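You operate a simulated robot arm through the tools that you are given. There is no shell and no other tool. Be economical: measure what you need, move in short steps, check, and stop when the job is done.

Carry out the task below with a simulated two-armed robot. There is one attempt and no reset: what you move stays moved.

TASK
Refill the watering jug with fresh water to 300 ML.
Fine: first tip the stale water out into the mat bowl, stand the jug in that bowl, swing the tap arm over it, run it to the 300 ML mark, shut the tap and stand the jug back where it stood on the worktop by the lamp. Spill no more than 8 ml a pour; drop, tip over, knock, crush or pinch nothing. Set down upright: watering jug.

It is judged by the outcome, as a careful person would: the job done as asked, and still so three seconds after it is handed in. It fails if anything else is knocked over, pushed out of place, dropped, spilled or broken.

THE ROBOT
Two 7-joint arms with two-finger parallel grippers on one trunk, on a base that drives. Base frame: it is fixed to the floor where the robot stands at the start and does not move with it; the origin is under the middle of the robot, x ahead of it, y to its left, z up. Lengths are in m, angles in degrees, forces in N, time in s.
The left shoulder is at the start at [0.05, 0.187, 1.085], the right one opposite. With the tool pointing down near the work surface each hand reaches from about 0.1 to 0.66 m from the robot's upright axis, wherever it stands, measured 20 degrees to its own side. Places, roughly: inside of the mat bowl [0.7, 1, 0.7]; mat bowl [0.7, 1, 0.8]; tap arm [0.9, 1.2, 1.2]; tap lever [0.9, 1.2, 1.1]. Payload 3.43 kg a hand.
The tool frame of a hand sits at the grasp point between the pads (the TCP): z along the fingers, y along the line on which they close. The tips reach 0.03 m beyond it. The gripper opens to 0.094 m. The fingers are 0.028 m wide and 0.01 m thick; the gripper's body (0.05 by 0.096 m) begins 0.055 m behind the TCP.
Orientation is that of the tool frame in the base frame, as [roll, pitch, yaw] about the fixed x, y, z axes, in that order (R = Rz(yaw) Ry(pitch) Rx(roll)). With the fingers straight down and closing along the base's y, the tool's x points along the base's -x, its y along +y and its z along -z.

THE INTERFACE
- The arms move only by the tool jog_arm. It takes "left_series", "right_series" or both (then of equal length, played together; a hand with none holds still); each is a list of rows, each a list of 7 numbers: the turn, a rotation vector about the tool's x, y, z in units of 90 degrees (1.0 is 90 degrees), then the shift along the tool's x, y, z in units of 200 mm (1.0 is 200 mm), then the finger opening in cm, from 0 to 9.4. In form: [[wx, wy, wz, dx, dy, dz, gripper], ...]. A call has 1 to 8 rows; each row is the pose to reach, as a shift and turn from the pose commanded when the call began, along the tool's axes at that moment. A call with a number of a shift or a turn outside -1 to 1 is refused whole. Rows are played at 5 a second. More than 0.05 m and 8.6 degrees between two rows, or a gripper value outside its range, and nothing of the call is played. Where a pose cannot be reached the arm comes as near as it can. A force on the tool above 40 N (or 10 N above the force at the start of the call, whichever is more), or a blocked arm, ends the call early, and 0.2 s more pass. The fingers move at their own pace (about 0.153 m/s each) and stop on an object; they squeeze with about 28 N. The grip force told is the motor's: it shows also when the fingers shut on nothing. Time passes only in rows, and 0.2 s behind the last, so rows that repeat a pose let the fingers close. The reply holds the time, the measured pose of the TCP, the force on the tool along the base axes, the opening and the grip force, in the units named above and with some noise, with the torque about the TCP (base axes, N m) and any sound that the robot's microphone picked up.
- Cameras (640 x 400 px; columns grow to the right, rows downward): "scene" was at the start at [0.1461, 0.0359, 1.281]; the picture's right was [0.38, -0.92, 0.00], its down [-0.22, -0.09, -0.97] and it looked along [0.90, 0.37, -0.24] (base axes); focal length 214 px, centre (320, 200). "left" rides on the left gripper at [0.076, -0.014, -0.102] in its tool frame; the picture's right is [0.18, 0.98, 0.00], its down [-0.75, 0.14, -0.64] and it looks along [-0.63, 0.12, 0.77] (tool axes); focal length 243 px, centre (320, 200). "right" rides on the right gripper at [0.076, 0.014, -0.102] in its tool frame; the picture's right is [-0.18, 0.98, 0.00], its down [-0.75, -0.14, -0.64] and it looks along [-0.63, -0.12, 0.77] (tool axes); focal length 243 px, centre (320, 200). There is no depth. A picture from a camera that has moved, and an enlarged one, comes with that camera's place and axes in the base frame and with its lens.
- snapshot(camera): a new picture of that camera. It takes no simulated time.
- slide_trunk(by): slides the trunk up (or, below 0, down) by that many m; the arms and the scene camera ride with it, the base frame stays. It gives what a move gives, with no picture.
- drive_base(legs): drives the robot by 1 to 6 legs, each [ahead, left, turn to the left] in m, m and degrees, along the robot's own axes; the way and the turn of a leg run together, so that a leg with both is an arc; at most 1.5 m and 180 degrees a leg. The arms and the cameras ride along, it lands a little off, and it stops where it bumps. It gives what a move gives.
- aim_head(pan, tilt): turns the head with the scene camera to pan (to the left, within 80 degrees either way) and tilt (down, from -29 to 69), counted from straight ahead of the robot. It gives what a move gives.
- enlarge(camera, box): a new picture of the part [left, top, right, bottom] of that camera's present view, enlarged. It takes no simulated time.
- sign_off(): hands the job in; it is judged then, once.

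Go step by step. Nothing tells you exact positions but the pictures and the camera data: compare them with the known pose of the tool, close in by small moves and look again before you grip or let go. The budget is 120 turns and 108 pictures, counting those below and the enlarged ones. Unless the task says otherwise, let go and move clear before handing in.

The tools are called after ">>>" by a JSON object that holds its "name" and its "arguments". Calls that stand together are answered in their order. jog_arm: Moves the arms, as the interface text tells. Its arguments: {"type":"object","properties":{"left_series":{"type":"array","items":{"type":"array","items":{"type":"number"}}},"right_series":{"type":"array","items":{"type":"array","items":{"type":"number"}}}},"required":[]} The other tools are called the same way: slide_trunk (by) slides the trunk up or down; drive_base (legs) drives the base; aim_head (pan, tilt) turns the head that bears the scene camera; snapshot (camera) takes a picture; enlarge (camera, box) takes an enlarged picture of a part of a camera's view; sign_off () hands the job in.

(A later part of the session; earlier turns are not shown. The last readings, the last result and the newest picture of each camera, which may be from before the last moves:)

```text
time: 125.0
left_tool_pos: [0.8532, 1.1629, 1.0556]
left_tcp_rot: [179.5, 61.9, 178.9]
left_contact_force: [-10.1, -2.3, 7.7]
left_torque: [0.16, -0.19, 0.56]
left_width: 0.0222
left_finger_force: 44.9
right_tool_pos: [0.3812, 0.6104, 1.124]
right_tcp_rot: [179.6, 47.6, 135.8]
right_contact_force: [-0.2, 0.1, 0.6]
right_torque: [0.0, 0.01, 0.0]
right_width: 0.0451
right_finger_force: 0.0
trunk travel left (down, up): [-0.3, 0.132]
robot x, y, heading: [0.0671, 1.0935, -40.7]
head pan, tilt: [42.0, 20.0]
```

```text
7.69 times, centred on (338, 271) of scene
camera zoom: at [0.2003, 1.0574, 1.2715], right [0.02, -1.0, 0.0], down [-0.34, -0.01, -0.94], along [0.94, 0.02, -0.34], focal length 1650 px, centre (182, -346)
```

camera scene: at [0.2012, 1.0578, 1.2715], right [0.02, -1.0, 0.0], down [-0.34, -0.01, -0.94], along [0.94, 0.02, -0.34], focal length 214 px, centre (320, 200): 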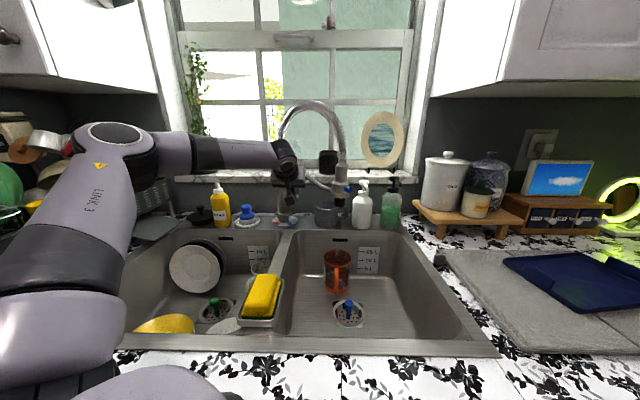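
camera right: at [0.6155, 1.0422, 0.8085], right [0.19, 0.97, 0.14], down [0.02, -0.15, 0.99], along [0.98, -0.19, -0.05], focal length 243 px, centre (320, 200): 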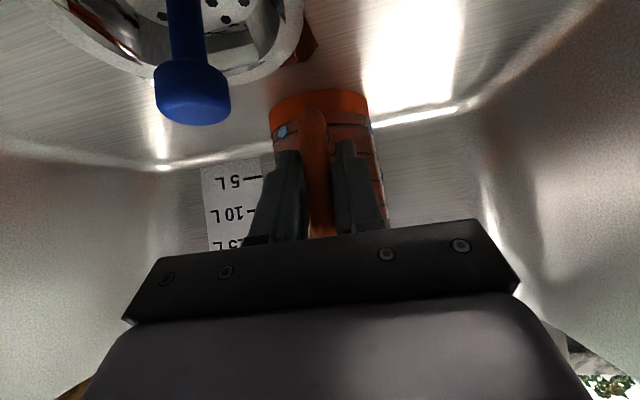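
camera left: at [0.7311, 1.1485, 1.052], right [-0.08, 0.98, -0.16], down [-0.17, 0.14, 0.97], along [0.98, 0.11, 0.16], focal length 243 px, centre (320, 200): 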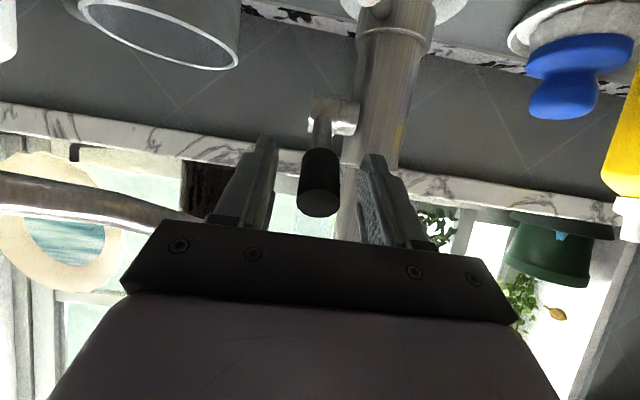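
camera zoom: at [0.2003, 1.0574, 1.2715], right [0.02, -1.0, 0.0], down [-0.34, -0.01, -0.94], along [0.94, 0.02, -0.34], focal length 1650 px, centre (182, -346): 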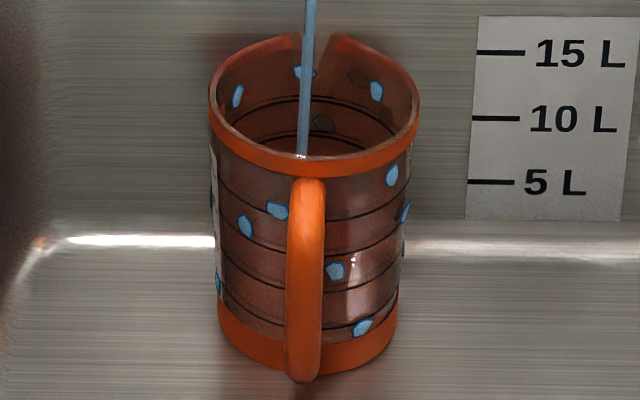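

>>> {"name": "jog_arm", "arguments": {"left_series": [[0, 0, 0, 0, 0, 0, 0.5], [0, 0, 0, 0, 0, 0, 0.5], [0, 0, 0, 0, 0, 0, 0.5], [0, 0, 0, 0, 0, 0, 0.5]]}}

>>> {"name": "enlarge", "arguments": {"camera": "scene", "box": [318, 245, 358, 297]}}

```text
time: 126.0
left_tool_pos: [0.8538, 1.1624, 1.0548]
left_tcp_rot: [179.4, 61.9, 178.8]
left_contact_force: [-6.9, -2.6, 12.0]
left_torque: [0.23, -0.55, 0.57]
left_width: 0.0223
left_finger_force: 44.5
right_tool_pos: [0.3813, 0.6099, 1.1239]
right_tcp_rot: [179.6, 47.6, 135.8]
right_contact_force: [0.6, -0.3, 0.5]
right_torque: [-0.02, 0.01, 0.04]
right_width: 0.0449
right_finger_force: 0.2
trunk travel left (down, up): [-0.3, 0.132]
robot x, y, heading: [0.0662, 1.0947, -40.7]
head pan, tilt: [42.0, 20.0]
```

```text
7.69 times, centred on (338, 271) of scene
camera zoom: at [0.2002, 1.0572, 1.2715], right [0.02, -1.0, 0.0], down [-0.34, -0.01, -0.94], along [0.94, 0.02, -0.34], focal length 1650 px, centre (182, -346)
```

zoom: 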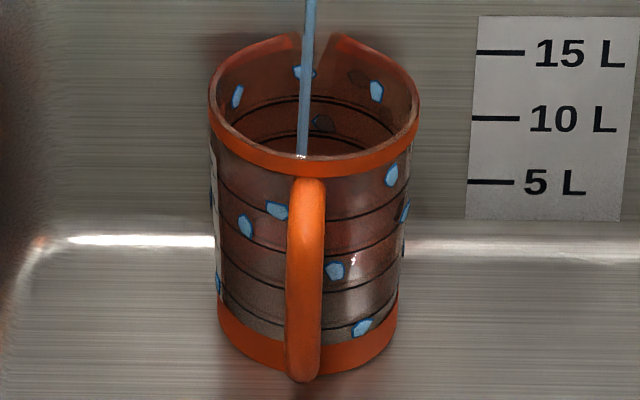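

>>> {"name": "jog_arm", "arguments": {"left_series": [[0, 0, 0, 0, 0, 0, 0.5], [0, 0, 0, 0, 0, 0, 0.5], [0, 0, 0, 0, 0, 0, 0.5], [0, 0, 0, 0, 0, 0, 0.5], [0, 0, 0, 0, 0, 0, 0.5], [0, 0, 0, 0, 0, 0, 0.5]]}}

>>> {"name": "enlarge", "arguments": {"camera": "scene", "box": [318, 245, 358, 297]}}

```text
time: 127.3
left_tool_pos: [0.8527, 1.1613, 1.0547]
left_tcp_rot: [179.5, 61.9, 178.8]
left_contact_force: [-5.0, -3.1, 14.2]
left_torque: [0.28, -0.93, 0.5]
left_width: 0.0226
left_finger_force: 44.6
right_tool_pos: [0.3815, 0.6111, 1.1244]
right_tcp_rot: [179.7, 47.5, 135.8]
right_contact_force: [0.6, -0.4, -0.2]
right_torque: [-0.04, 0.01, 0.03]
right_width: 0.0451
right_finger_force: 0.1
trunk travel left (down, up): [-0.3, 0.132]
robot x, y, heading: [0.0633, 1.0916, -40.5]
head pan, tilt: [42.0, 20.0]
```

```text
7.69 times, centred on (338, 271) of scene
camera zoom: at [0.2002, 1.0571, 1.2714], right [0.02, -1.0, 0.0], down [-0.34, -0.01, -0.94], along [0.94, 0.02, -0.34], focal length 1650 px, centre (182, -346)
```

zoom: 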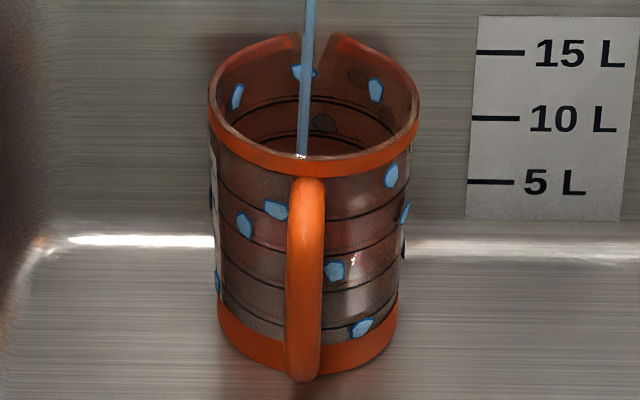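

>>> {"name": "jog_arm", "arguments": {"left_series": [[0, 0, 0, 0, 0, 0, 0.5], [0, 0, 0, 0, 0, 0, 0.5], [0, 0, 0, 0, 0, 0, 0.5], [0, 0, 0, 0, 0, 0, 0.5]]}}

>>> {"name": "enlarge", "arguments": {"camera": "scene", "box": [328, 260, 350, 292]}}

```text
time: 128.3
left_tool_pos: [0.8537, 1.1621, 1.0546]
left_tcp_rot: [179.5, 61.9, 178.6]
left_contact_force: [-5.3, -3.0, 14.2]
left_torque: [0.27, -0.96, 0.53]
left_width: 0.0226
left_finger_force: 45.2
right_tool_pos: [0.3819, 0.6111, 1.1246]
right_tcp_rot: [179.6, 47.5, 135.8]
right_contact_force: [0.2, 0.8, 0.0]
right_torque: [0.01, 0.03, 0.0]
right_width: 0.045
right_finger_force: 0.1
trunk travel left (down, up): [-0.3, 0.132]
robot x, y, heading: [0.061, 1.0905, -41.0]
head pan, tilt: [42.0, 20.0]
```

```text
12.50 times, centred on (339, 276) of scene
camera zoom: at [0.2003, 1.0571, 1.2714], right [0.02, -1.0, 0.0], down [-0.34, -0.01, -0.94], along [0.94, 0.02, -0.34], focal length 2681 px, centre (82, -750)
```

zoom: 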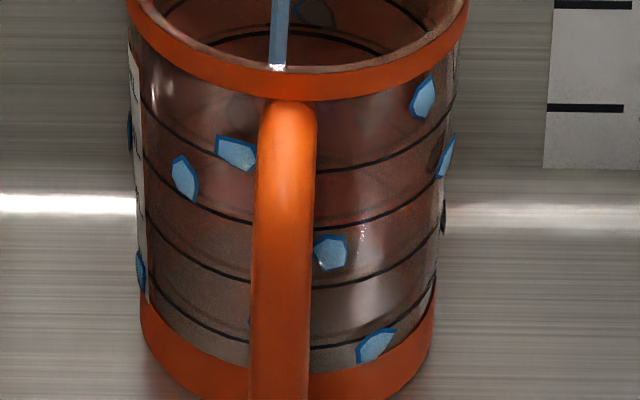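

>>> {"name": "enlarge", "arguments": {"camera": "scene", "box": [327, 268, 347, 290]}}

```text
16.00 times, centred on (337, 279) of scene
camera zoom: at [0.2003, 1.0571, 1.2714], right [0.02, -1.0, 0.0], down [-0.34, -0.01, -0.94], along [0.94, 0.02, -0.34], focal length 3432 px, centre (48, -1064)
```

zoom: 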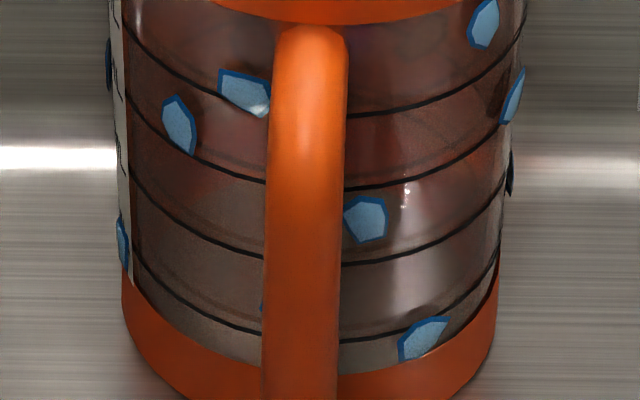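

The level appears near the second line. To read it accurately I'll shut the tap now and inspect, then top up if needed.

>>> {"name": "jog_arm", "arguments": {"left_series": [[0, 0.07, 0, -0.05, 0, 0.008, 0.5], [0, 0.12, 0, -0.092, 0, 0.012, 0.5]]}}

>>> {"name": "enlarge", "arguments": {"camera": "scene", "box": [300, 180, 380, 300]}}

```text
time: 128.9
left_tool_pos: [0.863, 1.1607, 1.0688]
left_tcp_rot: [179.4, 50.7, 178.8]
left_contact_force: [-27.3, -1.7, 7.1]
left_torque: [0.29, 0.9, 0.46]
left_width: 0.0225
left_finger_force: 44.9
right_tool_pos: [0.3789, 0.6106, 1.125]
right_tcp_rot: [179.5, 47.7, 135.7]
right_contact_force: [0.1, -0.4, 0.2]
right_torque: [-0.02, 0.0, -0.04]
right_width: 0.0448
right_finger_force: 0.0
trunk travel left (down, up): [-0.3, 0.132]
robot x, y, heading: [0.0628, 1.0939, -40.7]
head pan, tilt: [42.0, 20.0]
```

```text
3.33 times, centred on (340, 240) of scene
camera zoom: at [0.1982, 1.0573, 1.2715], right [0.02, -1.0, 0.0], down [-0.34, -0.01, -0.94], along [0.94, 0.02, -0.34], focal length 715 px, centre (253, 67)
```

zoom: 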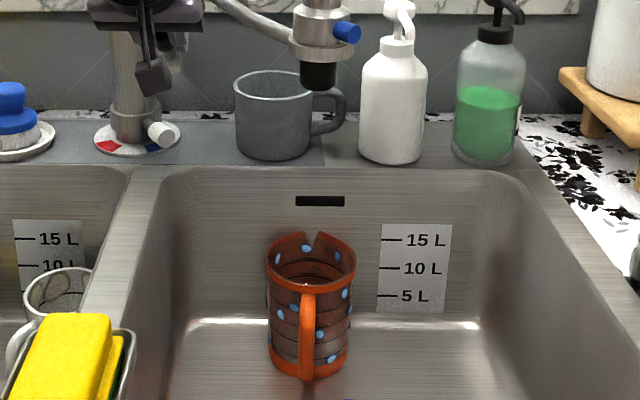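

The tap shuts cleanly. I'll release the lever, back off, and use the left-hand camera down in the bowl to read the level edge-on.

>>> {"name": "jog_arm", "arguments": {"left_series": [[0, 0, 0, 0.01, 0, 0, 1.5], [0, 0, 0, 0.01, 0, 0, 4], [0, 0, 0, 0.01, 0, 0, 5], [0, 0, 0, 0, 0, -0.12, 5], [0, 0, 0, 0, 0, -0.27, 5], [0, 0, 0, 0, 0, -0.42, 5], [0, 0, 0, 0, 0, -0.42, 5]]}}

>>> {"name": "jog_arm", "arguments": {"left_series": [[0, 0, 0, 0.13, -0.02, -0.08, 3], [0, 0, 0, 0.26, -0.1, -0.15, 3], [0, 0, 0, 0.38, -0.22, -0.21, 3], [0, 0, 0, 0.5, -0.35, -0.27, 3], [0, 0, 0, 0.6, -0.46, -0.31, 3], [0, 0, 0, 0.675, -0.55, -0.35, 3], [0, 0, 0, 0.675, -0.55, -0.35, 3]]}}

>>> {"name": "snapshot", "arguments": {"camera": "scene"}}

```text
time: 130.6
left_tool_pos: [0.8019, 1.1628, 1.1183]
left_tcp_rot: [179.5, 50.8, 179.1]
left_contact_force: [-0.5, -0.1, -0.1]
left_torque: [-0.03, -0.02, -0.05]
left_width: 0.0501
left_finger_force: 0.0
right_tool_pos: [0.3832, 0.6108, 1.122]
right_tcp_rot: [179.7, 47.5, 135.9]
right_contact_force: [0.7, -0.1, 0.2]
right_torque: [0.01, -0.02, -0.02]
right_width: 0.045
right_finger_force: 0.0
trunk travel left (down, up): [-0.3, 0.132]
robot x, y, heading: [0.065, 1.0935, -40.8]
head pan, tilt: [42.0, 20.0]
```

```text
time: 132.2
left_tool_pos: [0.6604, 1.0542, 1.0601]
left_tcp_rot: [179.7, 50.9, 179.0]
left_contact_force: [0.6, -0.1, -0.4]
left_torque: [0.02, 0.03, 0.03]
left_width: 0.0296
left_finger_force: 0.2
right_tool_pos: [0.3828, 0.6107, 1.122]
right_tcp_rot: [179.7, 47.6, 135.9]
right_contact_force: [-0.4, 0.2, -0.3]
right_torque: [-0.06, -0.01, 0.06]
right_width: 0.0452
right_finger_force: 0.1
trunk travel left (down, up): [-0.3, 0.132]
robot x, y, heading: [0.063, 1.0968, -40.6]
head pan, tilt: [42.0, 20.0]
```

```text
20 pictures are left
camera scene: at [0.2028, 1.0578, 1.2711], right [0.02, -1.0, 0.0], down [-0.34, -0.01, -0.94], along [0.94, 0.02, -0.34], focal length 214 px, centre (320, 200)
```

scene: 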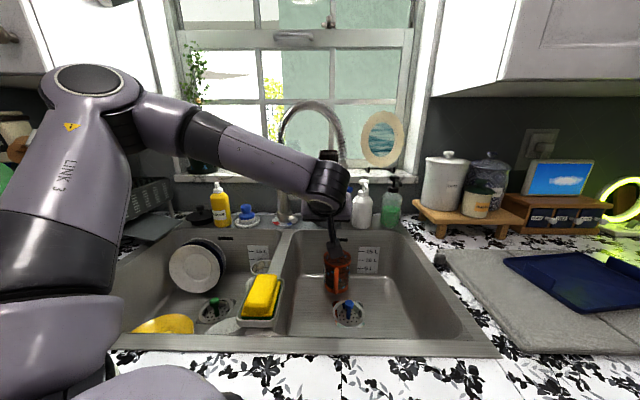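

>>> {"name": "jog_arm", "arguments": {"left_series": [[0, 0, 0, 0.14, 0, 0.115, 3], [0, 0, 0, 0.28, 0, 0.23, 3], [0, 0, 0, 0.42, 0, 0.345, 3], [0, 0, 0, 0.56, 0, 0.46, 3], [0, 0, 0, 0.66, 0, 0.54, 3], [0, 0, 0, 0.66, 0, 0.54, 3]]}}

>>> {"name": "snapshot", "arguments": {"camera": "left"}}

```text
time: 133.6
left_tool_pos: [0.6606, 1.0561, 0.8875]
left_tcp_rot: [179.6, 50.9, 179.0]
left_contact_force: [0.3, 0.1, -0.7]
left_torque: [0.01, -0.01, 0.02]
left_width: 0.0299
left_finger_force: 0.0
right_tool_pos: [0.3827, 0.611, 1.1239]
right_tcp_rot: [179.7, 47.5, 135.9]
right_contact_force: [0.8, 0.1, -0.3]
right_torque: [0.01, 0.0, 0.02]
right_width: 0.0451
right_finger_force: 0.1
trunk travel left (down, up): [-0.3, 0.132]
robot x, y, heading: [0.0639, 1.0955, -40.6]
head pan, tilt: [42.0, 20.0]
```

```text
19 pictures are left
camera left: at [0.5322, 1.0422, 0.8929], right [-0.1, 0.98, -0.14], down [-0.02, 0.14, 0.99], along [0.99, 0.11, 0.01], focal length 243 px, centre (320, 200)
```

left: 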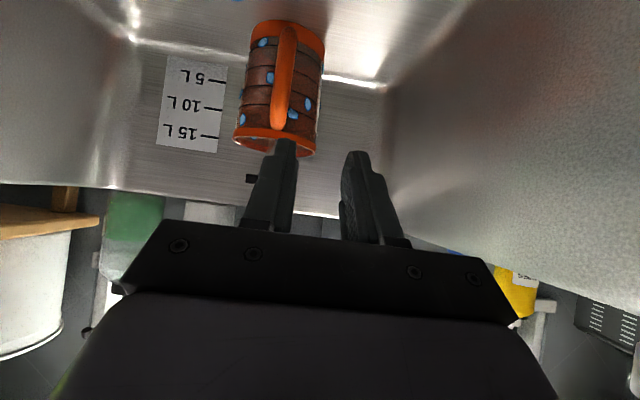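

>>> {"name": "enlarge", "arguments": {"camera": "left", "box": [228, 10, 338, 160]}}

```text
2.67 times, centred on (283, 85) of left
camera zoom: at [0.5322, 1.0422, 0.8929], right [-0.1, 0.98, -0.14], down [-0.02, 0.14, 0.99], along [0.99, 0.11, 0.01], focal length 647 px, centre (419, 507)
```

zoom: 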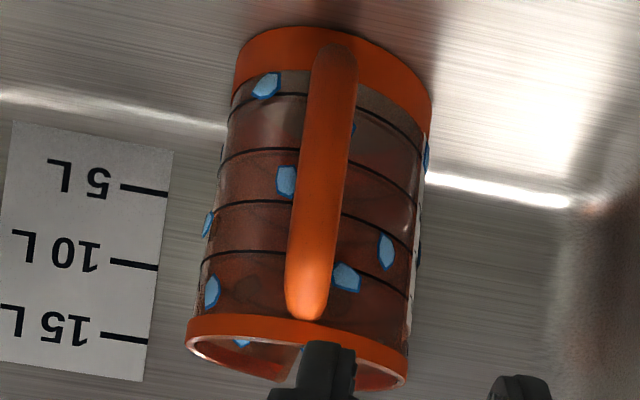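

>>> {"name": "enlarge", "arguments": {"camera": "left", "box": [258, 28, 306, 84]}}

```text
7.14 times, centred on (282, 56) of left
camera zoom: at [0.5322, 1.0422, 0.8929], right [-0.1, 0.98, -0.14], down [-0.02, 0.14, 0.99], along [0.99, 0.11, 0.01], focal length 1733 px, centre (591, 1229)
```

zoom: 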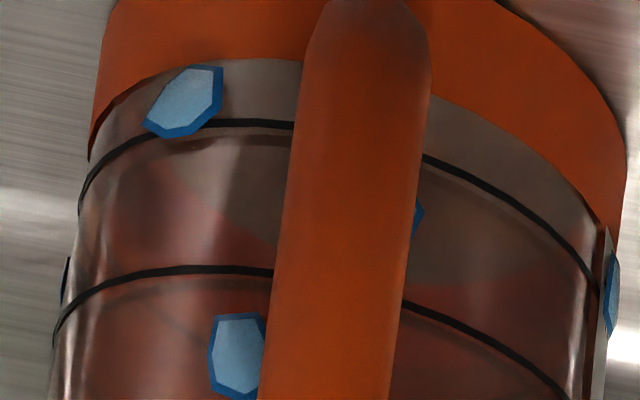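

The gray patch is only the jug's floor seen through the wall. I'll tilt the hand to look down into the jug and find the water surface directly.

>>> {"name": "jog_arm", "arguments": {"left_series": [[0, 0.085, 0, -0.05, 0, 0, 3], [0, 0.17, 0, -0.1, 0, -0.01, 3], [0, 0.255, 0, -0.15, 0, -0.01, 3], [0, 0.34, 0, -0.2, 0, -0.02, 3], [0, 0.425, 0, -0.25, 0, -0.02, 3], [0, 0.5, 0, -0.27, 0, -0.025, 3], [0, 0.5, 0, -0.27, 0, -0.025, 3]]}}

>>> {"name": "snapshot", "arguments": {"camera": "left"}}

```text
time: 135.2
left_tool_pos: [0.6916, 1.0549, 0.9335]
left_tcp_rot: [179.8, 5.7, 179.2]
left_contact_force: [-0.8, 0.8, -0.6]
left_torque: [-0.02, -0.01, 0.0]
left_width: 0.0301
left_finger_force: 0.1
right_tool_pos: [0.3824, 0.6112, 1.1233]
right_tcp_rot: [179.7, 47.6, 136.0]
right_contact_force: [-0.3, 0.1, -0.4]
right_torque: [-0.02, 0.01, 0.01]
right_width: 0.0447
right_finger_force: 0.2
trunk travel left (down, up): [-0.3, 0.132]
robot x, y, heading: [0.0655, 1.0927, -40.7]
head pan, tilt: [42.0, 20.0]
```

```text
16 pictures are left
camera left: at [0.6049, 1.0399, 1.0283], right [-0.17, 0.99, -0.01], down [0.69, 0.13, 0.72], along [0.71, 0.11, -0.7], focal length 243 px, centre (320, 200)
```

left: 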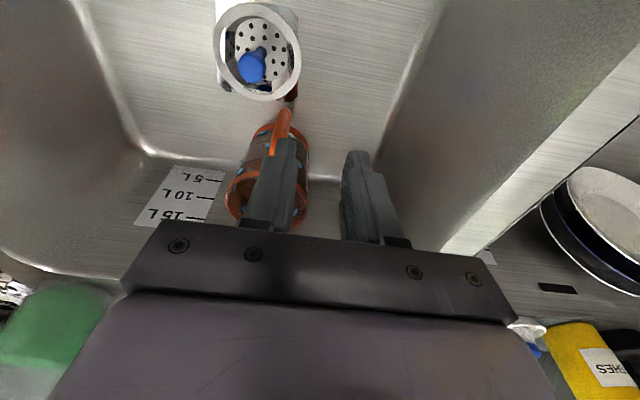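

>>> {"name": "jog_arm", "arguments": {"left_series": [[0, 0, 0, 0.1, 0.12, -0.08, 3], [0, 0, 0, 0.2, 0.25, -0.12, 3], [0, 0, 0, 0.2, 0.25, -0.12, 3]]}}

>>> {"name": "enlarge", "arguments": {"camera": "left", "box": [160, 80, 300, 240]}}

```text
time: 135.9
left_tool_pos: [0.6508, 1.105, 0.955]
left_tcp_rot: [179.6, 5.9, 179.2]
left_contact_force: [0.0, 0.0, 0.1]
left_torque: [-0.01, 0.03, 0.0]
left_width: 0.0302
left_finger_force: 0.0
right_tool_pos: [0.3843, 0.6105, 1.1228]
right_tcp_rot: [179.7, 47.6, 136.0]
right_contact_force: [0.2, -0.3, -0.3]
right_torque: [0.03, 0.01, 0.01]
right_width: 0.0448
right_finger_force: 0.1
trunk travel left (down, up): [-0.3, 0.132]
robot x, y, heading: [0.0652, 1.0977, -40.7]
head pan, tilt: [42.0, 20.0]
```

```text
2.50 times, centred on (230, 160) of left
camera zoom: at [0.5646, 1.0909, 1.0481], right [-0.17, 0.99, -0.01], down [0.69, 0.13, 0.72], along [0.71, 0.11, -0.7], focal length 606 px, centre (545, 300)
```

zoom: 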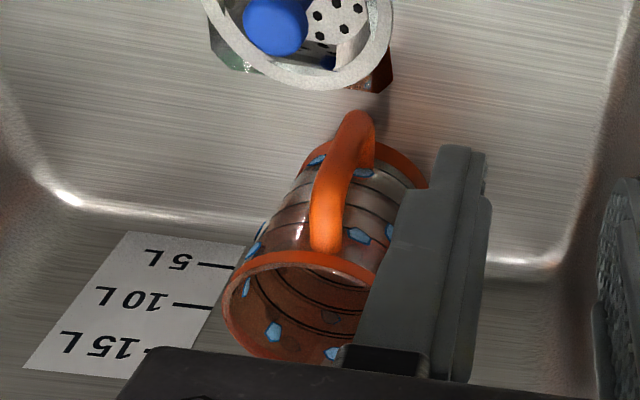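

>>> {"name": "enlarge", "arguments": {"camera": "left", "box": [186, 174, 258, 226]}}

```text
7.69 times, centred on (222, 200) of left
camera zoom: at [0.5646, 1.0909, 1.0481], right [-0.17, 0.99, -0.01], down [0.69, 0.13, 0.72], along [0.71, 0.11, -0.7], focal length 1866 px, centre (1074, 200)
```

zoom: 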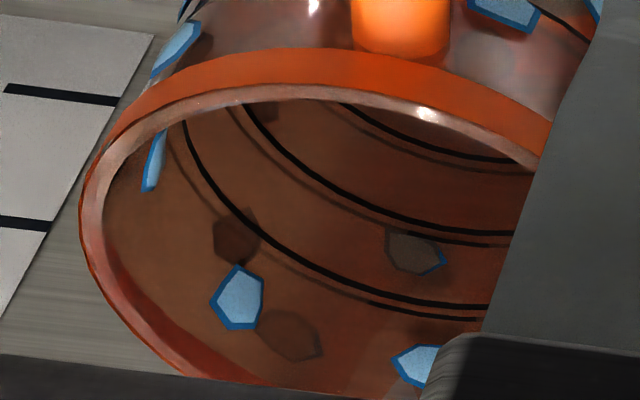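

From inside, no surface reaches the 200 line yet, and I can see the 300 line on the far inner wall; the scene camera sees that line too and will serve as my gauge. I'll go back to the lever.

>>> {"name": "jog_arm", "arguments": {"left_series": [[0, -0.05, 0, -0.01, 0.04, -0.13, 4], [0, -0.12, 0, -0.025, 0.09, -0.27, 5], [0, -0.2, 0, -0.04, 0.14, -0.4, 5], [0, -0.28, 0, -0.055, 0.19, -0.54, 5], [0, -0.36, 0, -0.07, 0.24, -0.68, 5], [0, -0.44, 0, -0.083, 0.285, -0.82, 5], [0, -0.5, 0, -0.083, 0.285, -0.82, 5], [0, -0.5, 0, -0.083, 0.285, -0.82, 5]]}}

```text
time: 137.8
left_tool_pos: [0.6507, 1.1624, 1.1188]
left_tcp_rot: [179.6, 50.8, 178.9]
left_contact_force: [0.4, -0.1, -0.4]
left_torque: [0.0, -0.02, -0.01]
left_width: 0.0501
left_finger_force: 0.0
right_tool_pos: [0.3829, 0.6115, 1.1237]
right_tcp_rot: [179.7, 47.5, 135.9]
right_contact_force: [0.1, -0.6, 0.2]
right_torque: [0.0, 0.01, -0.01]
right_width: 0.0451
right_finger_force: 0.1
trunk travel left (down, up): [-0.3, 0.132]
robot x, y, heading: [0.0643, 1.0947, -40.7]
head pan, tilt: [42.0, 20.0]
```

>>> {"name": "jog_arm", "arguments": {"left_series": [[0, 0, 0, -0.15, 0, 0.18, 5], [0, 0, 0, -0.3, 0, 0.36, 5], [0, 0, 0, -0.45, 0, 0.54, 5], [0, 0, 0, -0.473, 0, 0.7, 5], [0, 0, 0, -0.471, 0, 0.85, 5], [0, 0, 0, -0.471, 0, 0.965, 5], [0, 0, 0, -0.471, 0, 0.965, 5]]}}

>>> {"name": "jog_arm", "arguments": {"left_series": [[0, 0, 0, 0, 0, 0, 3.5], [0, 0, 0, 0, 0, 0, 2], [0, 0, 0, 0, 0, 0, 0.5], [0, 0, 0, 0, 0, 0, 0.5]]}}

```text
time: 139.3
left_tool_pos: [0.8597, 1.1582, 1.0693]
left_tcp_rot: [179.6, 50.9, 178.9]
left_contact_force: [0.4, -0.3, 1.2]
left_torque: [0.02, 0.01, -0.05]
left_width: 0.0501
left_finger_force: 0.2
right_tool_pos: [0.3826, 0.6113, 1.1242]
right_tcp_rot: [179.7, 47.5, 135.9]
right_contact_force: [0.0, 0.1, 0.1]
right_torque: [-0.02, -0.01, -0.02]
right_width: 0.045
right_finger_force: 0.3
trunk travel left (down, up): [-0.3, 0.132]
robot x, y, heading: [0.0642, 1.0943, -40.7]
head pan, tilt: [42.0, 20.0]
```

```text
time: 140.3
left_tool_pos: [0.8604, 1.1613, 1.0698]
left_tcp_rot: [179.5, 50.8, 179.2]
left_contact_force: [0.3, 13.8, 3.0]
left_torque: [0.38, -0.16, 0.35]
left_width: 0.0224
left_finger_force: 44.9
right_tool_pos: [0.3843, 0.6122, 1.124]
right_tcp_rot: [179.8, 47.5, 135.9]
right_contact_force: [0.1, -0.1, -0.6]
right_torque: [-0.01, -0.02, 0.03]
right_width: 0.0449
right_finger_force: 0.1
trunk travel left (down, up): [-0.3, 0.132]
robot x, y, heading: [0.0634, 1.0935, -40.5]
head pan, tilt: [42.0, 20.0]
```

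Gripped again. Opening the tap and running for roughly two more seconds before the next look.

>>> {"name": "jog_arm", "arguments": {"left_series": [[0, -0.08, 0, 0.061, 0, 0.013, 0.5], [0, -0.14, 0, 0.1, 0, 0.02, 0.5], [0, -0.14, 0, 0.1, 0, 0.02, 0.5], [0, -0.14, 0, 0.1, 0, 0.02, 0.5], [0, -0.14, 0, 0.1, 0, 0.02, 0.5], [0, -0.14, 0, 0.1, 0, 0.02, 0.5], [0, -0.14, 0, 0.1, 0, 0.02, 0.5]]}}

>>> {"name": "enlarge", "arguments": {"camera": "scene", "box": [318, 245, 358, 297]}}

```text
time: 141.9
left_tool_pos: [0.8502, 1.1616, 1.0529]
left_tcp_rot: [179.6, 63.6, 179.1]
left_contact_force: [1.9, 18.0, 8.9]
left_torque: [0.16, -0.81, 0.33]
left_width: 0.0224
left_finger_force: 44.9
right_tool_pos: [0.3816, 0.6127, 1.1255]
right_tcp_rot: [179.8, 47.6, 135.9]
right_contact_force: [-0.1, -0.6, -0.3]
right_torque: [-0.01, -0.01, -0.04]
right_width: 0.0452
right_finger_force: 0.0
trunk travel left (down, up): [-0.3, 0.132]
robot x, y, heading: [0.066, 1.0911, -40.8]
head pan, tilt: [42.0, 20.0]
```

```text
7.69 times, centred on (338, 271) of scene
camera zoom: at [0.2016, 1.0598, 1.2713], right [0.02, -1.0, 0.0], down [-0.34, -0.01, -0.94], along [0.94, 0.02, -0.34], focal length 1650 px, centre (182, -346)
```

zoom: 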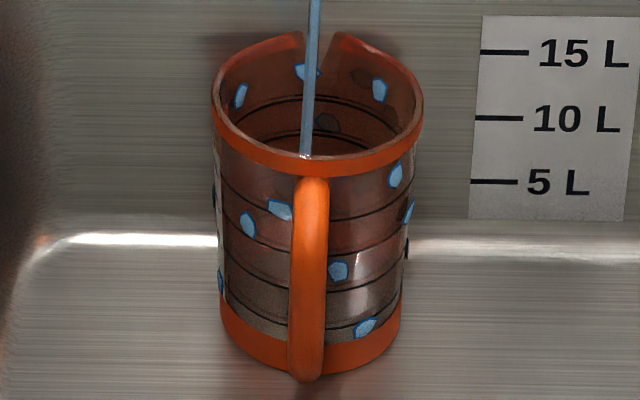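

>>> {"name": "jog_arm", "arguments": {"left_series": [[0, 0, 0, 0, 0, 0, 0.5], [0, 0, 0, 0, 0, 0, 0.5], [0, 0, 0, 0, 0, 0, 0.5], [0, 0, 0, 0, 0, 0, 0.5], [0, 0, 0, 0, 0, 0, 0.5]]}}

>>> {"name": "enlarge", "arguments": {"camera": "scene", "box": [322, 246, 354, 288]}}

```text
time: 143.2
left_tool_pos: [0.8486, 1.1615, 1.0542]
left_tcp_rot: [179.4, 63.5, 179.0]
left_contact_force: [2.3, 17.4, 9.7]
left_torque: [0.22, -0.87, 0.31]
left_width: 0.0225
left_finger_force: 44.8
right_tool_pos: [0.3828, 0.6128, 1.1246]
right_tcp_rot: [179.8, 47.6, 135.9]
right_contact_force: [0.0, -1.3, -0.2]
right_torque: [0.0, 0.01, 0.0]
right_width: 0.0452
right_finger_force: 0.1
trunk travel left (down, up): [-0.3, 0.132]
robot x, y, heading: [0.0622, 1.0957, -40.6]
head pan, tilt: [42.0, 20.0]
```

```text
9.52 times, centred on (338, 267) of scene
camera zoom: at [0.2016, 1.0597, 1.2713], right [0.02, -1.0, 0.0], down [-0.34, -0.01, -0.94], along [0.94, 0.02, -0.34], focal length 2043 px, centre (149, -438)
```

zoom: 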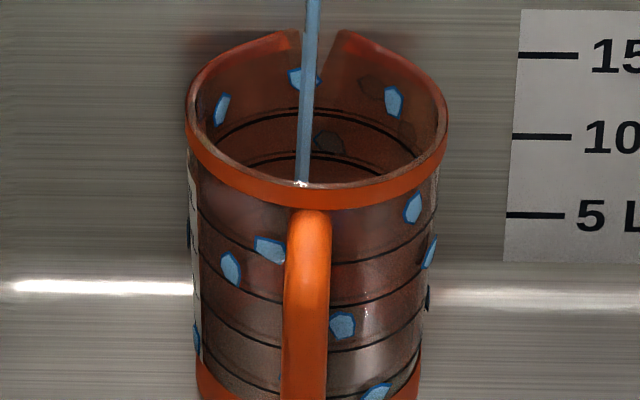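

>>> {"name": "jog_arm", "arguments": {"left_series": [[0, 0, 0, 0, 0, 0, 0.5], [0, 0, 0, 0, 0, 0, 0.5], [0, 0, 0, 0, 0, 0, 0.5], [0, 0, 0, 0, 0, 0, 0.5]]}}

>>> {"name": "enlarge", "arguments": {"camera": "scene", "box": [322, 246, 354, 288]}}

```text
time: 144.2
left_tool_pos: [0.849, 1.161, 1.0527]
left_tcp_rot: [179.4, 63.7, 179.1]
left_contact_force: [1.8, 16.9, 10.4]
left_torque: [0.22, -0.84, 0.37]
left_width: 0.0224
left_finger_force: 45.3
right_tool_pos: [0.3817, 0.6128, 1.1236]
right_tcp_rot: [179.8, 47.5, 135.9]
right_contact_force: [0.3, 0.8, -0.1]
right_torque: [0.02, -0.03, -0.04]
right_width: 0.0449
right_finger_force: 0.0
trunk travel left (down, up): [-0.3, 0.132]
robot x, y, heading: [0.0631, 1.0956, -40.7]
head pan, tilt: [42.0, 20.0]
```

```text
9.52 times, centred on (338, 267) of scene
camera zoom: at [0.2015, 1.0597, 1.2713], right [0.02, -1.0, 0.0], down [-0.34, -0.01, -0.94], along [0.94, 0.02, -0.34], focal length 2043 px, centre (149, -438)
```

zoom: 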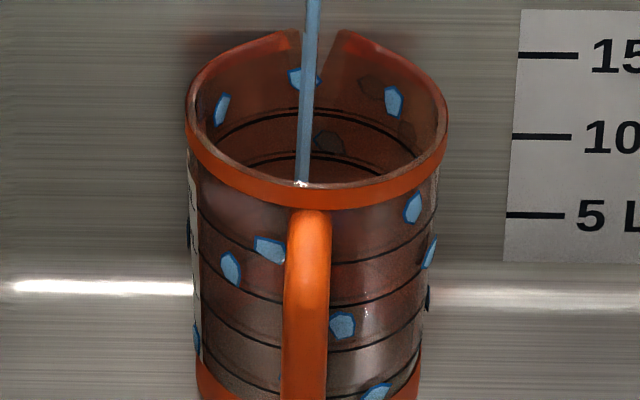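

>>> {"name": "enlarge", "arguments": {"camera": "scene", "box": [328, 262, 350, 288]}}

```text
15.38 times, centred on (339, 275) of scene
camera zoom: at [0.2015, 1.0597, 1.2713], right [0.02, -1.0, 0.0], down [-0.34, -0.01, -0.94], along [0.94, 0.02, -0.34], focal length 3300 px, centre (28, -954)
```

zoom: 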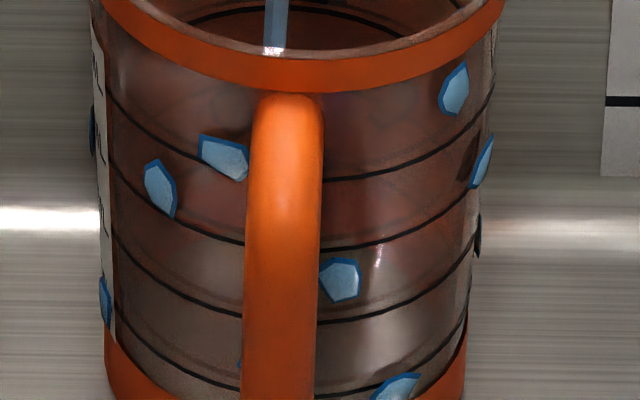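

No surface has come into view inside yet, so the level is still below the 300 line. Running about 1.4 s more, then another look.

>>> {"name": "jog_arm", "arguments": {"left_series": [[0, 0, 0, 0, 0, 0, 0.5], [0, 0, 0, 0, 0, 0, 0.5], [0, 0, 0, 0, 0, 0, 0.5], [0, 0, 0, 0, 0, 0, 0.5], [0, 0, 0, 0, 0, 0, 0.5], [0, 0, 0, 0, 0, 0, 0.5]]}}

>>> {"name": "enlarge", "arguments": {"camera": "scene", "box": [326, 247, 352, 283]}}

```text
time: 145.6
left_tool_pos: [0.8498, 1.1616, 1.0523]
left_tcp_rot: [179.5, 63.5, 179.1]
left_contact_force: [0.1, 17.2, 10.0]
left_torque: [0.22, -0.74, 0.34]
left_width: 0.0224
left_finger_force: 44.7
right_tool_pos: [0.3823, 0.6133, 1.1242]
right_tcp_rot: [179.8, 47.7, 135.9]
right_contact_force: [0.4, -0.9, 0.4]
right_torque: [0.0, -0.01, -0.01]
right_width: 0.0449
right_finger_force: 0.1
trunk travel left (down, up): [-0.3, 0.132]
robot x, y, heading: [0.063, 1.0936, -40.5]
head pan, tilt: [42.0, 20.0]
```

```text
11.11 times, centred on (339, 265) of scene
camera zoom: at [0.2016, 1.0597, 1.2713], right [0.02, -1.0, 0.0], down [-0.34, -0.01, -0.94], along [0.94, 0.02, -0.34], focal length 2383 px, centre (109, -522)
```

zoom: 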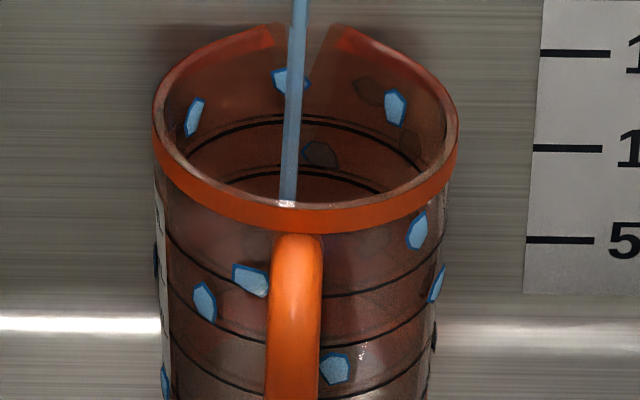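

>>> {"name": "jog_arm", "arguments": {"left_series": [[0, 0, 0, 0, 0, 0, 0.5], [0, 0, 0, 0, 0, 0, 0.5], [0, 0, 0, 0, 0, 0, 0.5], [0, 0, 0, 0, 0, 0, 0.5], [0, 0, 0, 0, 0, 0, 0.5], [0, 0, 0, 0, 0, 0, 0.5]]}}

>>> {"name": "enlarge", "arguments": {"camera": "scene", "box": [326, 247, 352, 283]}}

```text
time: 146.9
left_tool_pos: [0.8491, 1.1625, 1.0532]
left_tcp_rot: [179.5, 63.6, 179.1]
left_contact_force: [0.8, 17.8, 8.9]
left_torque: [0.23, -0.72, 0.36]
left_width: 0.0222
left_finger_force: 44.8
right_tool_pos: [0.3817, 0.6128, 1.1247]
right_tcp_rot: [179.9, 47.6, 135.9]
right_contact_force: [-1.0, -0.6, 0.3]
right_torque: [0.03, 0.01, -0.02]
right_width: 0.0449
right_finger_force: 0.1
trunk travel left (down, up): [-0.3, 0.132]
robot x, y, heading: [0.0634, 1.0888, -40.4]
head pan, tilt: [42.0, 20.0]
```

```text
11.11 times, centred on (339, 265) of scene
camera zoom: at [0.2016, 1.0597, 1.2713], right [0.02, -1.0, 0.0], down [-0.34, -0.01, -0.94], along [0.94, 0.02, -0.34], focal length 2383 px, centre (109, -522)
```

zoom: 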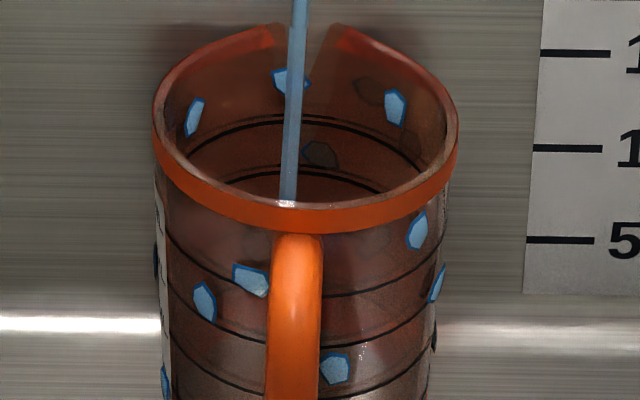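

>>> {"name": "jog_arm", "arguments": {"left_series": [[0, 0, 0, 0, 0, 0, 0.5], [0, 0, 0, 0, 0, 0, 0.5], [0, 0, 0, 0, 0, 0, 0.5], [0, 0, 0, 0, 0, 0, 0.5], [0, 0, 0, 0, 0, 0, 0.5], [0, 0, 0, 0, 0, 0, 0.5]]}}

>>> {"name": "enlarge", "arguments": {"camera": "scene", "box": [324, 252, 354, 292]}}

```text
time: 148.3
left_tool_pos: [0.8496, 1.1613, 1.0515]
left_tcp_rot: [179.4, 63.6, 179.0]
left_contact_force: [0.1, 18.4, 7.6]
left_torque: [0.24, -0.63, 0.33]
left_width: 0.0224
left_finger_force: 44.9
right_tool_pos: [0.3814, 0.6117, 1.1233]
right_tcp_rot: [179.7, 47.6, 136.0]
right_contact_force: [1.1, -0.3, 0.9]
right_torque: [0.02, 0.03, -0.02]
right_width: 0.0446
right_finger_force: 0.0
trunk travel left (down, up): [-0.3, 0.132]
robot x, y, heading: [0.0655, 1.0926, -40.8]
head pan, tilt: [42.0, 20.0]
```

```text
10.00 times, centred on (339, 272) of scene
camera zoom: at [0.2016, 1.0598, 1.2713], right [0.02, -1.0, 0.0], down [-0.34, -0.01, -0.94], along [0.94, 0.02, -0.34], focal length 2145 px, centre (130, -520)
```

zoom: 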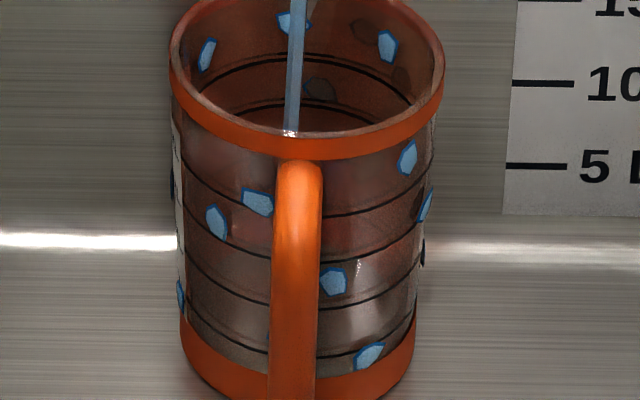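

>>> {"name": "enlarge", "arguments": {"camera": "scene", "box": [327, 253, 352, 268]}}

```text
16.00 times, centred on (340, 260) of scene
camera zoom: at [0.2016, 1.0598, 1.2713], right [0.02, -1.0, 0.0], down [-0.34, -0.01, -0.94], along [0.94, 0.02, -0.34], focal length 3432 px, centre (8, -768)
```

zoom: 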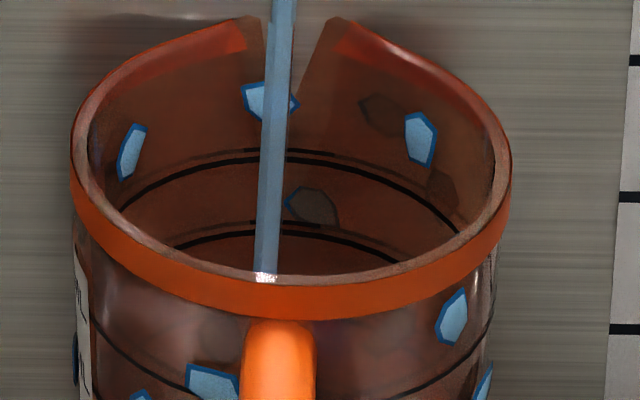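

I can't read the level reliably from here, so I'll shut the tap and compare with the same inside view as before.

>>> {"name": "jog_arm", "arguments": {"left_series": [[0, 0.07, 0, -0.05, 0, 0.008, 0.5], [0, 0.13, 0, -0.1, 0, 0.014, 0.5]]}}

>>> {"name": "jog_arm", "arguments": {"left_series": [[0, 0, 0, 0.01, 0, 0, 1.5], [0, 0, 0, 0.01, 0, 0, 4], [0, 0, 0, 0.01, 0, 0, 5], [0, 0, 0, 0, 0, -0.12, 5], [0, 0, 0, 0, 0, -0.27, 5], [0, 0, 0, 0, 0, -0.42, 5], [0, 0, 0, 0, 0, -0.42, 5]]}}

```text
time: 148.9
left_tool_pos: [0.8579, 1.1612, 1.0677]
left_tcp_rot: [179.3, 51.6, 179.1]
left_contact_force: [-16.6, 18.6, 5.8]
left_torque: [0.24, 0.39, 0.5]
left_width: 0.0224
left_finger_force: 45.3
right_tool_pos: [0.3811, 0.6136, 1.125]
right_tcp_rot: [179.7, 47.7, 135.9]
right_contact_force: [-0.5, 0.9, 0.4]
right_torque: [0.02, 0.01, -0.02]
right_width: 0.0451
right_finger_force: 0.2
trunk travel left (down, up): [-0.3, 0.132]
robot x, y, heading: [0.0624, 1.0973, -40.8]
head pan, tilt: [42.0, 20.0]
```

```text
time: 150.6
left_tool_pos: [0.7954, 1.1584, 1.1202]
left_tcp_rot: [179.6, 51.7, 178.8]
left_contact_force: [-0.3, 0.3, 0.2]
left_torque: [0.01, -0.01, -0.01]
left_width: 0.0502
left_finger_force: 0.1
right_tool_pos: [0.3821, 0.6112, 1.124]
right_tcp_rot: [179.7, 47.5, 135.9]
right_contact_force: [0.6, 0.8, 1.0]
right_torque: [-0.03, 0.02, 0.01]
right_width: 0.0451
right_finger_force: 0.1
trunk travel left (down, up): [-0.3, 0.132]
robot x, y, heading: [0.062, 1.0941, -40.7]
head pan, tilt: [42.0, 20.0]
```

>>> {"name": "jog_arm", "arguments": {"left_series": [[0, 0, 0, 0.13, 0, -0.165, 4], [0, 0, 0, 0.26, -0.08, -0.33, 3], [0, 0, 0, 0.38, -0.18, -0.48, 3], [0, 0.09, 0, 0.45, -0.27, -0.57, 3], [0, 0.18, 0, 0.45, -0.27, -0.57, 3], [0, 0.27, 0, 0.45, -0.27, -0.57, 3], [0, 0.36, 0, 0.45, -0.27, -0.57, 3], [0, 0.45, 0, 0.45, -0.27, -0.57, 3]]}}

>>> {"name": "jog_arm", "arguments": {"left_series": [[0, 0.05, 0, 0.04, 0, 0.2, 3], [0, 0.055, 0, 0.08, 0, 0.4, 3], [0, 0.055, 0, 0.12, 0, 0.6, 3], [0, 0.055, 0, 0.16, 0, 0.8, 3], [0, 0.055, 0, 0.16, 0, 0.8, 3]]}}

```text
time: 152.3
left_tool_pos: [0.6467, 1.1057, 1.1196]
left_tcp_rot: [179.7, 11.1, 179.3]
left_contact_force: [-0.5, 0.5, 1.1]
left_torque: [0.01, 0.01, -0.01]
left_width: 0.0296
left_finger_force: 0.1
right_tool_pos: [0.3825, 0.6108, 1.1228]
right_tcp_rot: [179.6, 47.5, 135.9]
right_contact_force: [0.7, 0.4, 1.4]
right_torque: [-0.03, 0.0, 0.04]
right_width: 0.0449
right_finger_force: 0.1
trunk travel left (down, up): [-0.3, 0.132]
robot x, y, heading: [0.0647, 1.0937, -40.7]
head pan, tilt: [42.0, 20.0]
```

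```text
time: 153.6
left_tool_pos: [0.6498, 1.1085, 0.9552]
left_tcp_rot: [179.8, 6.4, 179.3]
left_contact_force: [-0.4, 0.4, -0.2]
left_torque: [-0.04, -0.02, -0.02]
left_width: 0.0299
left_finger_force: 0.0
right_tool_pos: [0.3832, 0.6105, 1.1231]
right_tcp_rot: [179.7, 47.5, 135.8]
right_contact_force: [0.1, -0.5, 0.3]
right_torque: [0.0, -0.01, 0.02]
right_width: 0.0449
right_finger_force: 0.1
trunk travel left (down, up): [-0.3, 0.132]
robot x, y, heading: [0.063, 1.0908, -40.7]
head pan, tilt: [42.0, 20.0]
```

>>> {"name": "enlarge", "arguments": {"camera": "left", "box": [184, 130, 258, 226]}}

```text
4.17 times, centred on (221, 178) of left
camera zoom: at [0.5615, 1.0944, 1.0492], right [-0.17, 0.99, -0.02], down [0.68, 0.13, 0.72], along [0.71, 0.11, -0.69], focal length 1011 px, centre (732, 292)
```

zoom: 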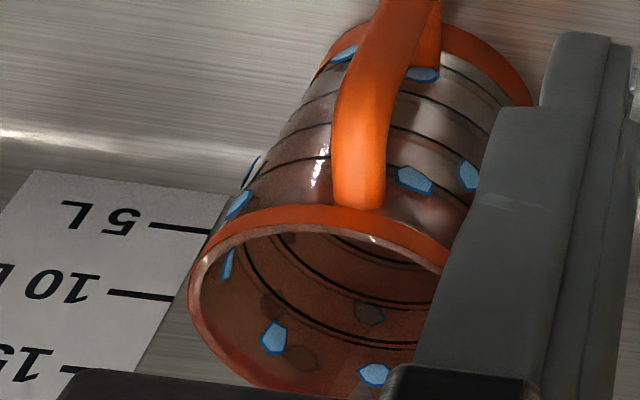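

The tap is off. Working the geometry out, the gray zone's upper edge is the far edge of the water surface, so only about 40 ml is in; the flow at that opening was slow. I'll go back to the lever and open it wider.

>>> {"name": "jog_arm", "arguments": {"left_series": [[0, -0.05, 0, -0.01, 0.04, -0.13, 4], [0, -0.12, 0, -0.025, 0.09, -0.27, 5], [0, -0.2, 0, -0.04, 0.14, -0.4, 5], [0, -0.28, 0, -0.055, 0.19, -0.54, 5], [0, -0.36, 0, -0.07, 0.23, -0.68, 5], [0, -0.44, 0, -0.09, 0.265, -0.82, 5], [0, -0.495, 0, -0.09, 0.265, -0.82, 5], [0, -0.495, 0, -0.09, 0.265, -0.82, 5]]}}

>>> {"name": "jog_arm", "arguments": {"left_series": [[0, 0, 0, -0.15, 0, 0.18, 5], [0, 0, 0, -0.3, 0, 0.36, 5], [0, 0, 0, -0.45, 0, 0.54, 5], [0, 0, 0, -0.473, 0, 0.7, 5], [0, 0, 0, -0.471, 0, 0.85, 5], [0, 0, 0, -0.471, 0, 0.965, 5], [0, 0, 0, -0.471, 0, 0.965, 5]]}}

>>> {"name": "jog_arm", "arguments": {"left_series": [[0, 0, 0, 0, 0, 0, 3.5], [0, 0, 0, 0, 0, 0, 2], [0, 0, 0, 0, 0, 0, 0.5], [0, 0, 0, 0, 0, 0, 0.5]]}}

```text
time: 155.3
left_tool_pos: [0.649, 1.1603, 1.1221]
left_tcp_rot: [179.6, 51.1, 179.0]
left_contact_force: [-0.9, -0.4, 0.3]
left_torque: [0.01, -0.02, -0.01]
left_width: 0.0498
left_finger_force: 0.0
right_tool_pos: [0.3837, 0.6113, 1.1219]
right_tcp_rot: [179.7, 47.5, 135.9]
right_contact_force: [0.1, -0.6, -0.2]
right_torque: [0.01, -0.02, -0.01]
right_width: 0.0448
right_finger_force: 0.0
trunk travel left (down, up): [-0.3, 0.132]
robot x, y, heading: [0.0674, 1.0947, -40.8]
head pan, tilt: [42.0, 20.0]
```

```text
time: 156.9
left_tool_pos: [0.8578, 1.1594, 1.0718]
left_tcp_rot: [179.7, 50.9, 178.9]
left_contact_force: [-0.4, 0.8, 0.3]
left_torque: [-0.01, -0.01, 0.02]
left_width: 0.05
left_finger_force: 0.2
right_tool_pos: [0.383, 0.6098, 1.122]
right_tcp_rot: [179.7, 47.6, 135.9]
right_contact_force: [-0.2, 0.2, -0.1]
right_torque: [0.0, -0.03, 0.01]
right_width: 0.0451
right_finger_force: 0.1
trunk travel left (down, up): [-0.3, 0.132]
robot x, y, heading: [0.0651, 1.0953, -40.6]
head pan, tilt: [42.0, 20.0]
```

```text
time: 157.9
left_tool_pos: [0.859, 1.1614, 1.0704]
left_tcp_rot: [179.5, 50.8, 179.2]
left_contact_force: [0.3, 9.1, 0.1]
left_torque: [0.1, 0.02, -0.03]
left_width: 0.024
left_finger_force: 44.9
right_tool_pos: [0.3828, 0.6114, 1.1234]
right_tcp_rot: [179.8, 47.5, 136.0]
right_contact_force: [0.0, 0.1, -0.4]
right_torque: [-0.01, -0.01, 0.01]
right_width: 0.0449
right_finger_force: 0.0
trunk travel left (down, up): [-0.3, 0.132]
robot x, y, heading: [0.0668, 1.0959, -40.6]
head pan, tilt: [42.0, 20.0]
```

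>>> {"name": "jog_arm", "arguments": {"left_series": [[0, -0.067, 0, 0.045, 0, 0.003, 0.5], [0, -0.133, 0, 0.0925, 0, 0.012, 0.5], [0, -0.2, 0, 0.137, 0, 0.0255, 0.5], [0, -0.267, 0, 0.18, 0, 0.044, 0.5], [0, -0.267, 0, 0.18, 0, 0.044, 0.5], [0, -0.267, 0, 0.18, 0, 0.044, 0.5], [0, -0.267, 0, 0.18, 0, 0.044, 0.5], [0, -0.267, 0, 0.18, 0, 0.044, 0.5]]}}

>>> {"name": "jog_arm", "arguments": {"left_series": [[0, 0, 0, 0, 0, 0, 0.5], [0, 0, 0, 0, 0, 0, 0.5], [0, 0, 0, 0, 0, 0, 0.5], [0, 0, 0, 0, 0, 0, 0.5]]}}

>>> {"name": "enlarge", "arguments": {"camera": "scene", "box": [324, 252, 354, 292]}}

```text
time: 159.8
left_tool_pos: [0.8423, 1.1629, 1.0398]
left_tcp_rot: [179.1, 74.7, 178.8]
left_contact_force: [-21.1, 21.4, -6.6]
left_torque: [-0.04, 0.96, 0.58]
left_width: 0.0225
left_finger_force: 45.0
right_tool_pos: [0.3828, 0.614, 1.125]
right_tcp_rot: [179.8, 47.6, 136.1]
right_contact_force: [0.2, -0.3, -0.1]
right_torque: [0.04, 0.0, 0.0]
right_width: 0.0448
right_finger_force: 0.0
trunk travel left (down, up): [-0.3, 0.132]
robot x, y, heading: [0.067, 1.0901, -40.9]
head pan, tilt: [42.0, 20.0]
```

```text
time: 160.8
left_tool_pos: [0.8419, 1.1616, 1.0388]
left_tcp_rot: [179.2, 74.7, 178.7]
left_contact_force: [-23.5, 20.4, -7.6]
left_torque: [0.18, 1.12, 0.54]
left_width: 0.0226
left_finger_force: 45.5
right_tool_pos: [0.3826, 0.6139, 1.1247]
right_tcp_rot: [179.7, 47.5, 135.9]
right_contact_force: [-0.1, 0.4, -1.3]
right_torque: [0.02, -0.02, -0.02]
right_width: 0.045
right_finger_force: 0.1
trunk travel left (down, up): [-0.3, 0.132]
robot x, y, heading: [0.066, 1.0957, -40.8]
head pan, tilt: [42.0, 20.0]
```

```text
10.00 times, centred on (339, 272) of scene
camera zoom: at [0.201, 1.0602, 1.2714], right [0.02, -1.0, 0.0], down [-0.34, -0.01, -0.94], along [0.94, 0.02, -0.34], focal length 2145 px, centre (130, -520)
```

zoom: 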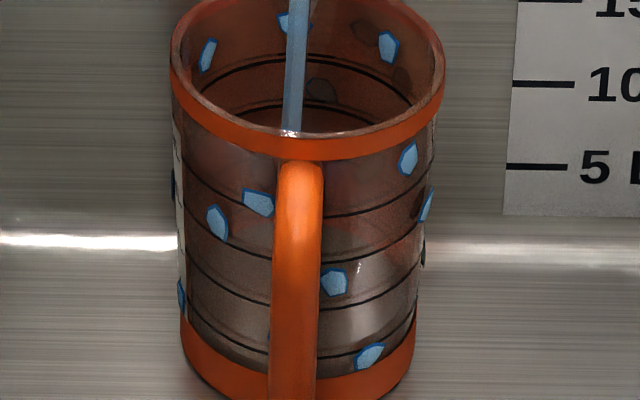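

>>> {"name": "jog_arm", "arguments": {"left_series": [[0, 0, 0, 0, 0, 0, 0.5], [0, 0, 0, 0, 0, 0, 0.5], [0, 0, 0, 0, 0, 0, 0.5], [0, 0, 0, 0, 0, 0, 0.5], [0, 0, 0, 0, 0, 0, 0.5], [0, 0, 0, 0, 0, 0, 0.5], [0, 0, 0, 0, 0, 0, 0.5], [0, 0, 0, 0, 0, 0, 0.5]]}}

>>> {"name": "jog_arm", "arguments": {"left_series": [[0, 0, 0, 0, 0, 0, 0.5], [0, 0, 0, 0, 0, 0, 0.5], [0, 0, 0, 0, 0, 0, 0.5], [0, 0, 0, 0, 0, 0, 0.5], [0, 0, 0, 0, 0, 0, 0.5], [0, 0, 0, 0, 0, 0, 0.5], [0, 0, 0, 0, 0, 0, 0.5], [0, 0, 0, 0, 0, 0, 0.5]]}}

>>> {"name": "enlarge", "arguments": {"camera": "scene", "box": [324, 252, 354, 292]}}

```text
time: 162.6
left_tool_pos: [0.8427, 1.1608, 1.0409]
left_tcp_rot: [179.2, 74.9, 178.8]
left_contact_force: [-22.5, 20.2, -7.8]
left_torque: [0.14, 1.04, 0.58]
left_width: 0.0224
left_finger_force: 45.4
right_tool_pos: [0.3811, 0.6134, 1.1245]
right_tcp_rot: [179.8, 47.5, 135.8]
right_contact_force: [-0.2, 0.0, 0.7]
right_torque: [0.02, 0.0, 0.0]
right_width: 0.0452
right_finger_force: 0.1
trunk travel left (down, up): [-0.3, 0.132]
robot x, y, heading: [0.0607, 1.0918, -40.9]
head pan, tilt: [42.0, 20.0]
```

```text
time: 164.3
left_tool_pos: [0.8439, 1.162, 1.0397]
left_tcp_rot: [179.1, 74.8, 178.7]
left_contact_force: [-21.1, 20.0, -6.3]
left_torque: [0.15, 0.96, 0.55]
left_width: 0.0225
left_finger_force: 45.1
right_tool_pos: [0.3816, 0.6134, 1.1249]
right_tcp_rot: [179.8, 47.7, 135.8]
right_contact_force: [0.1, 0.6, -0.5]
right_torque: [0.0, 0.01, -0.01]
right_width: 0.0451
right_finger_force: 0.0
trunk travel left (down, up): [-0.3, 0.132]
robot x, y, heading: [0.0652, 1.094, -40.9]
head pan, tilt: [42.0, 20.0]
```

```text
10.00 times, centred on (339, 272) of scene
camera zoom: at [0.2011, 1.0602, 1.2714], right [0.02, -1.0, 0.0], down [-0.34, -0.01, -0.94], along [0.94, 0.02, -0.34], focal length 2145 px, centre (130, -520)
```

zoom: 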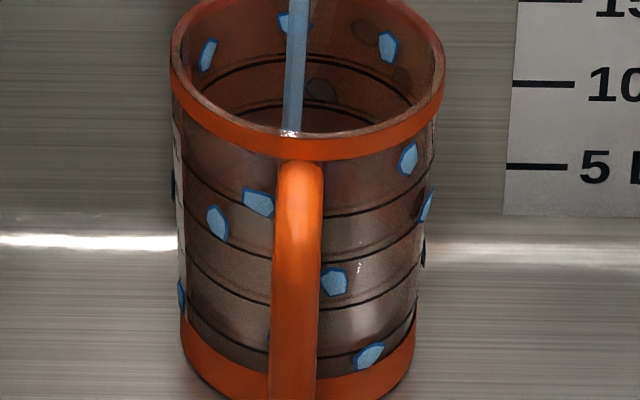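

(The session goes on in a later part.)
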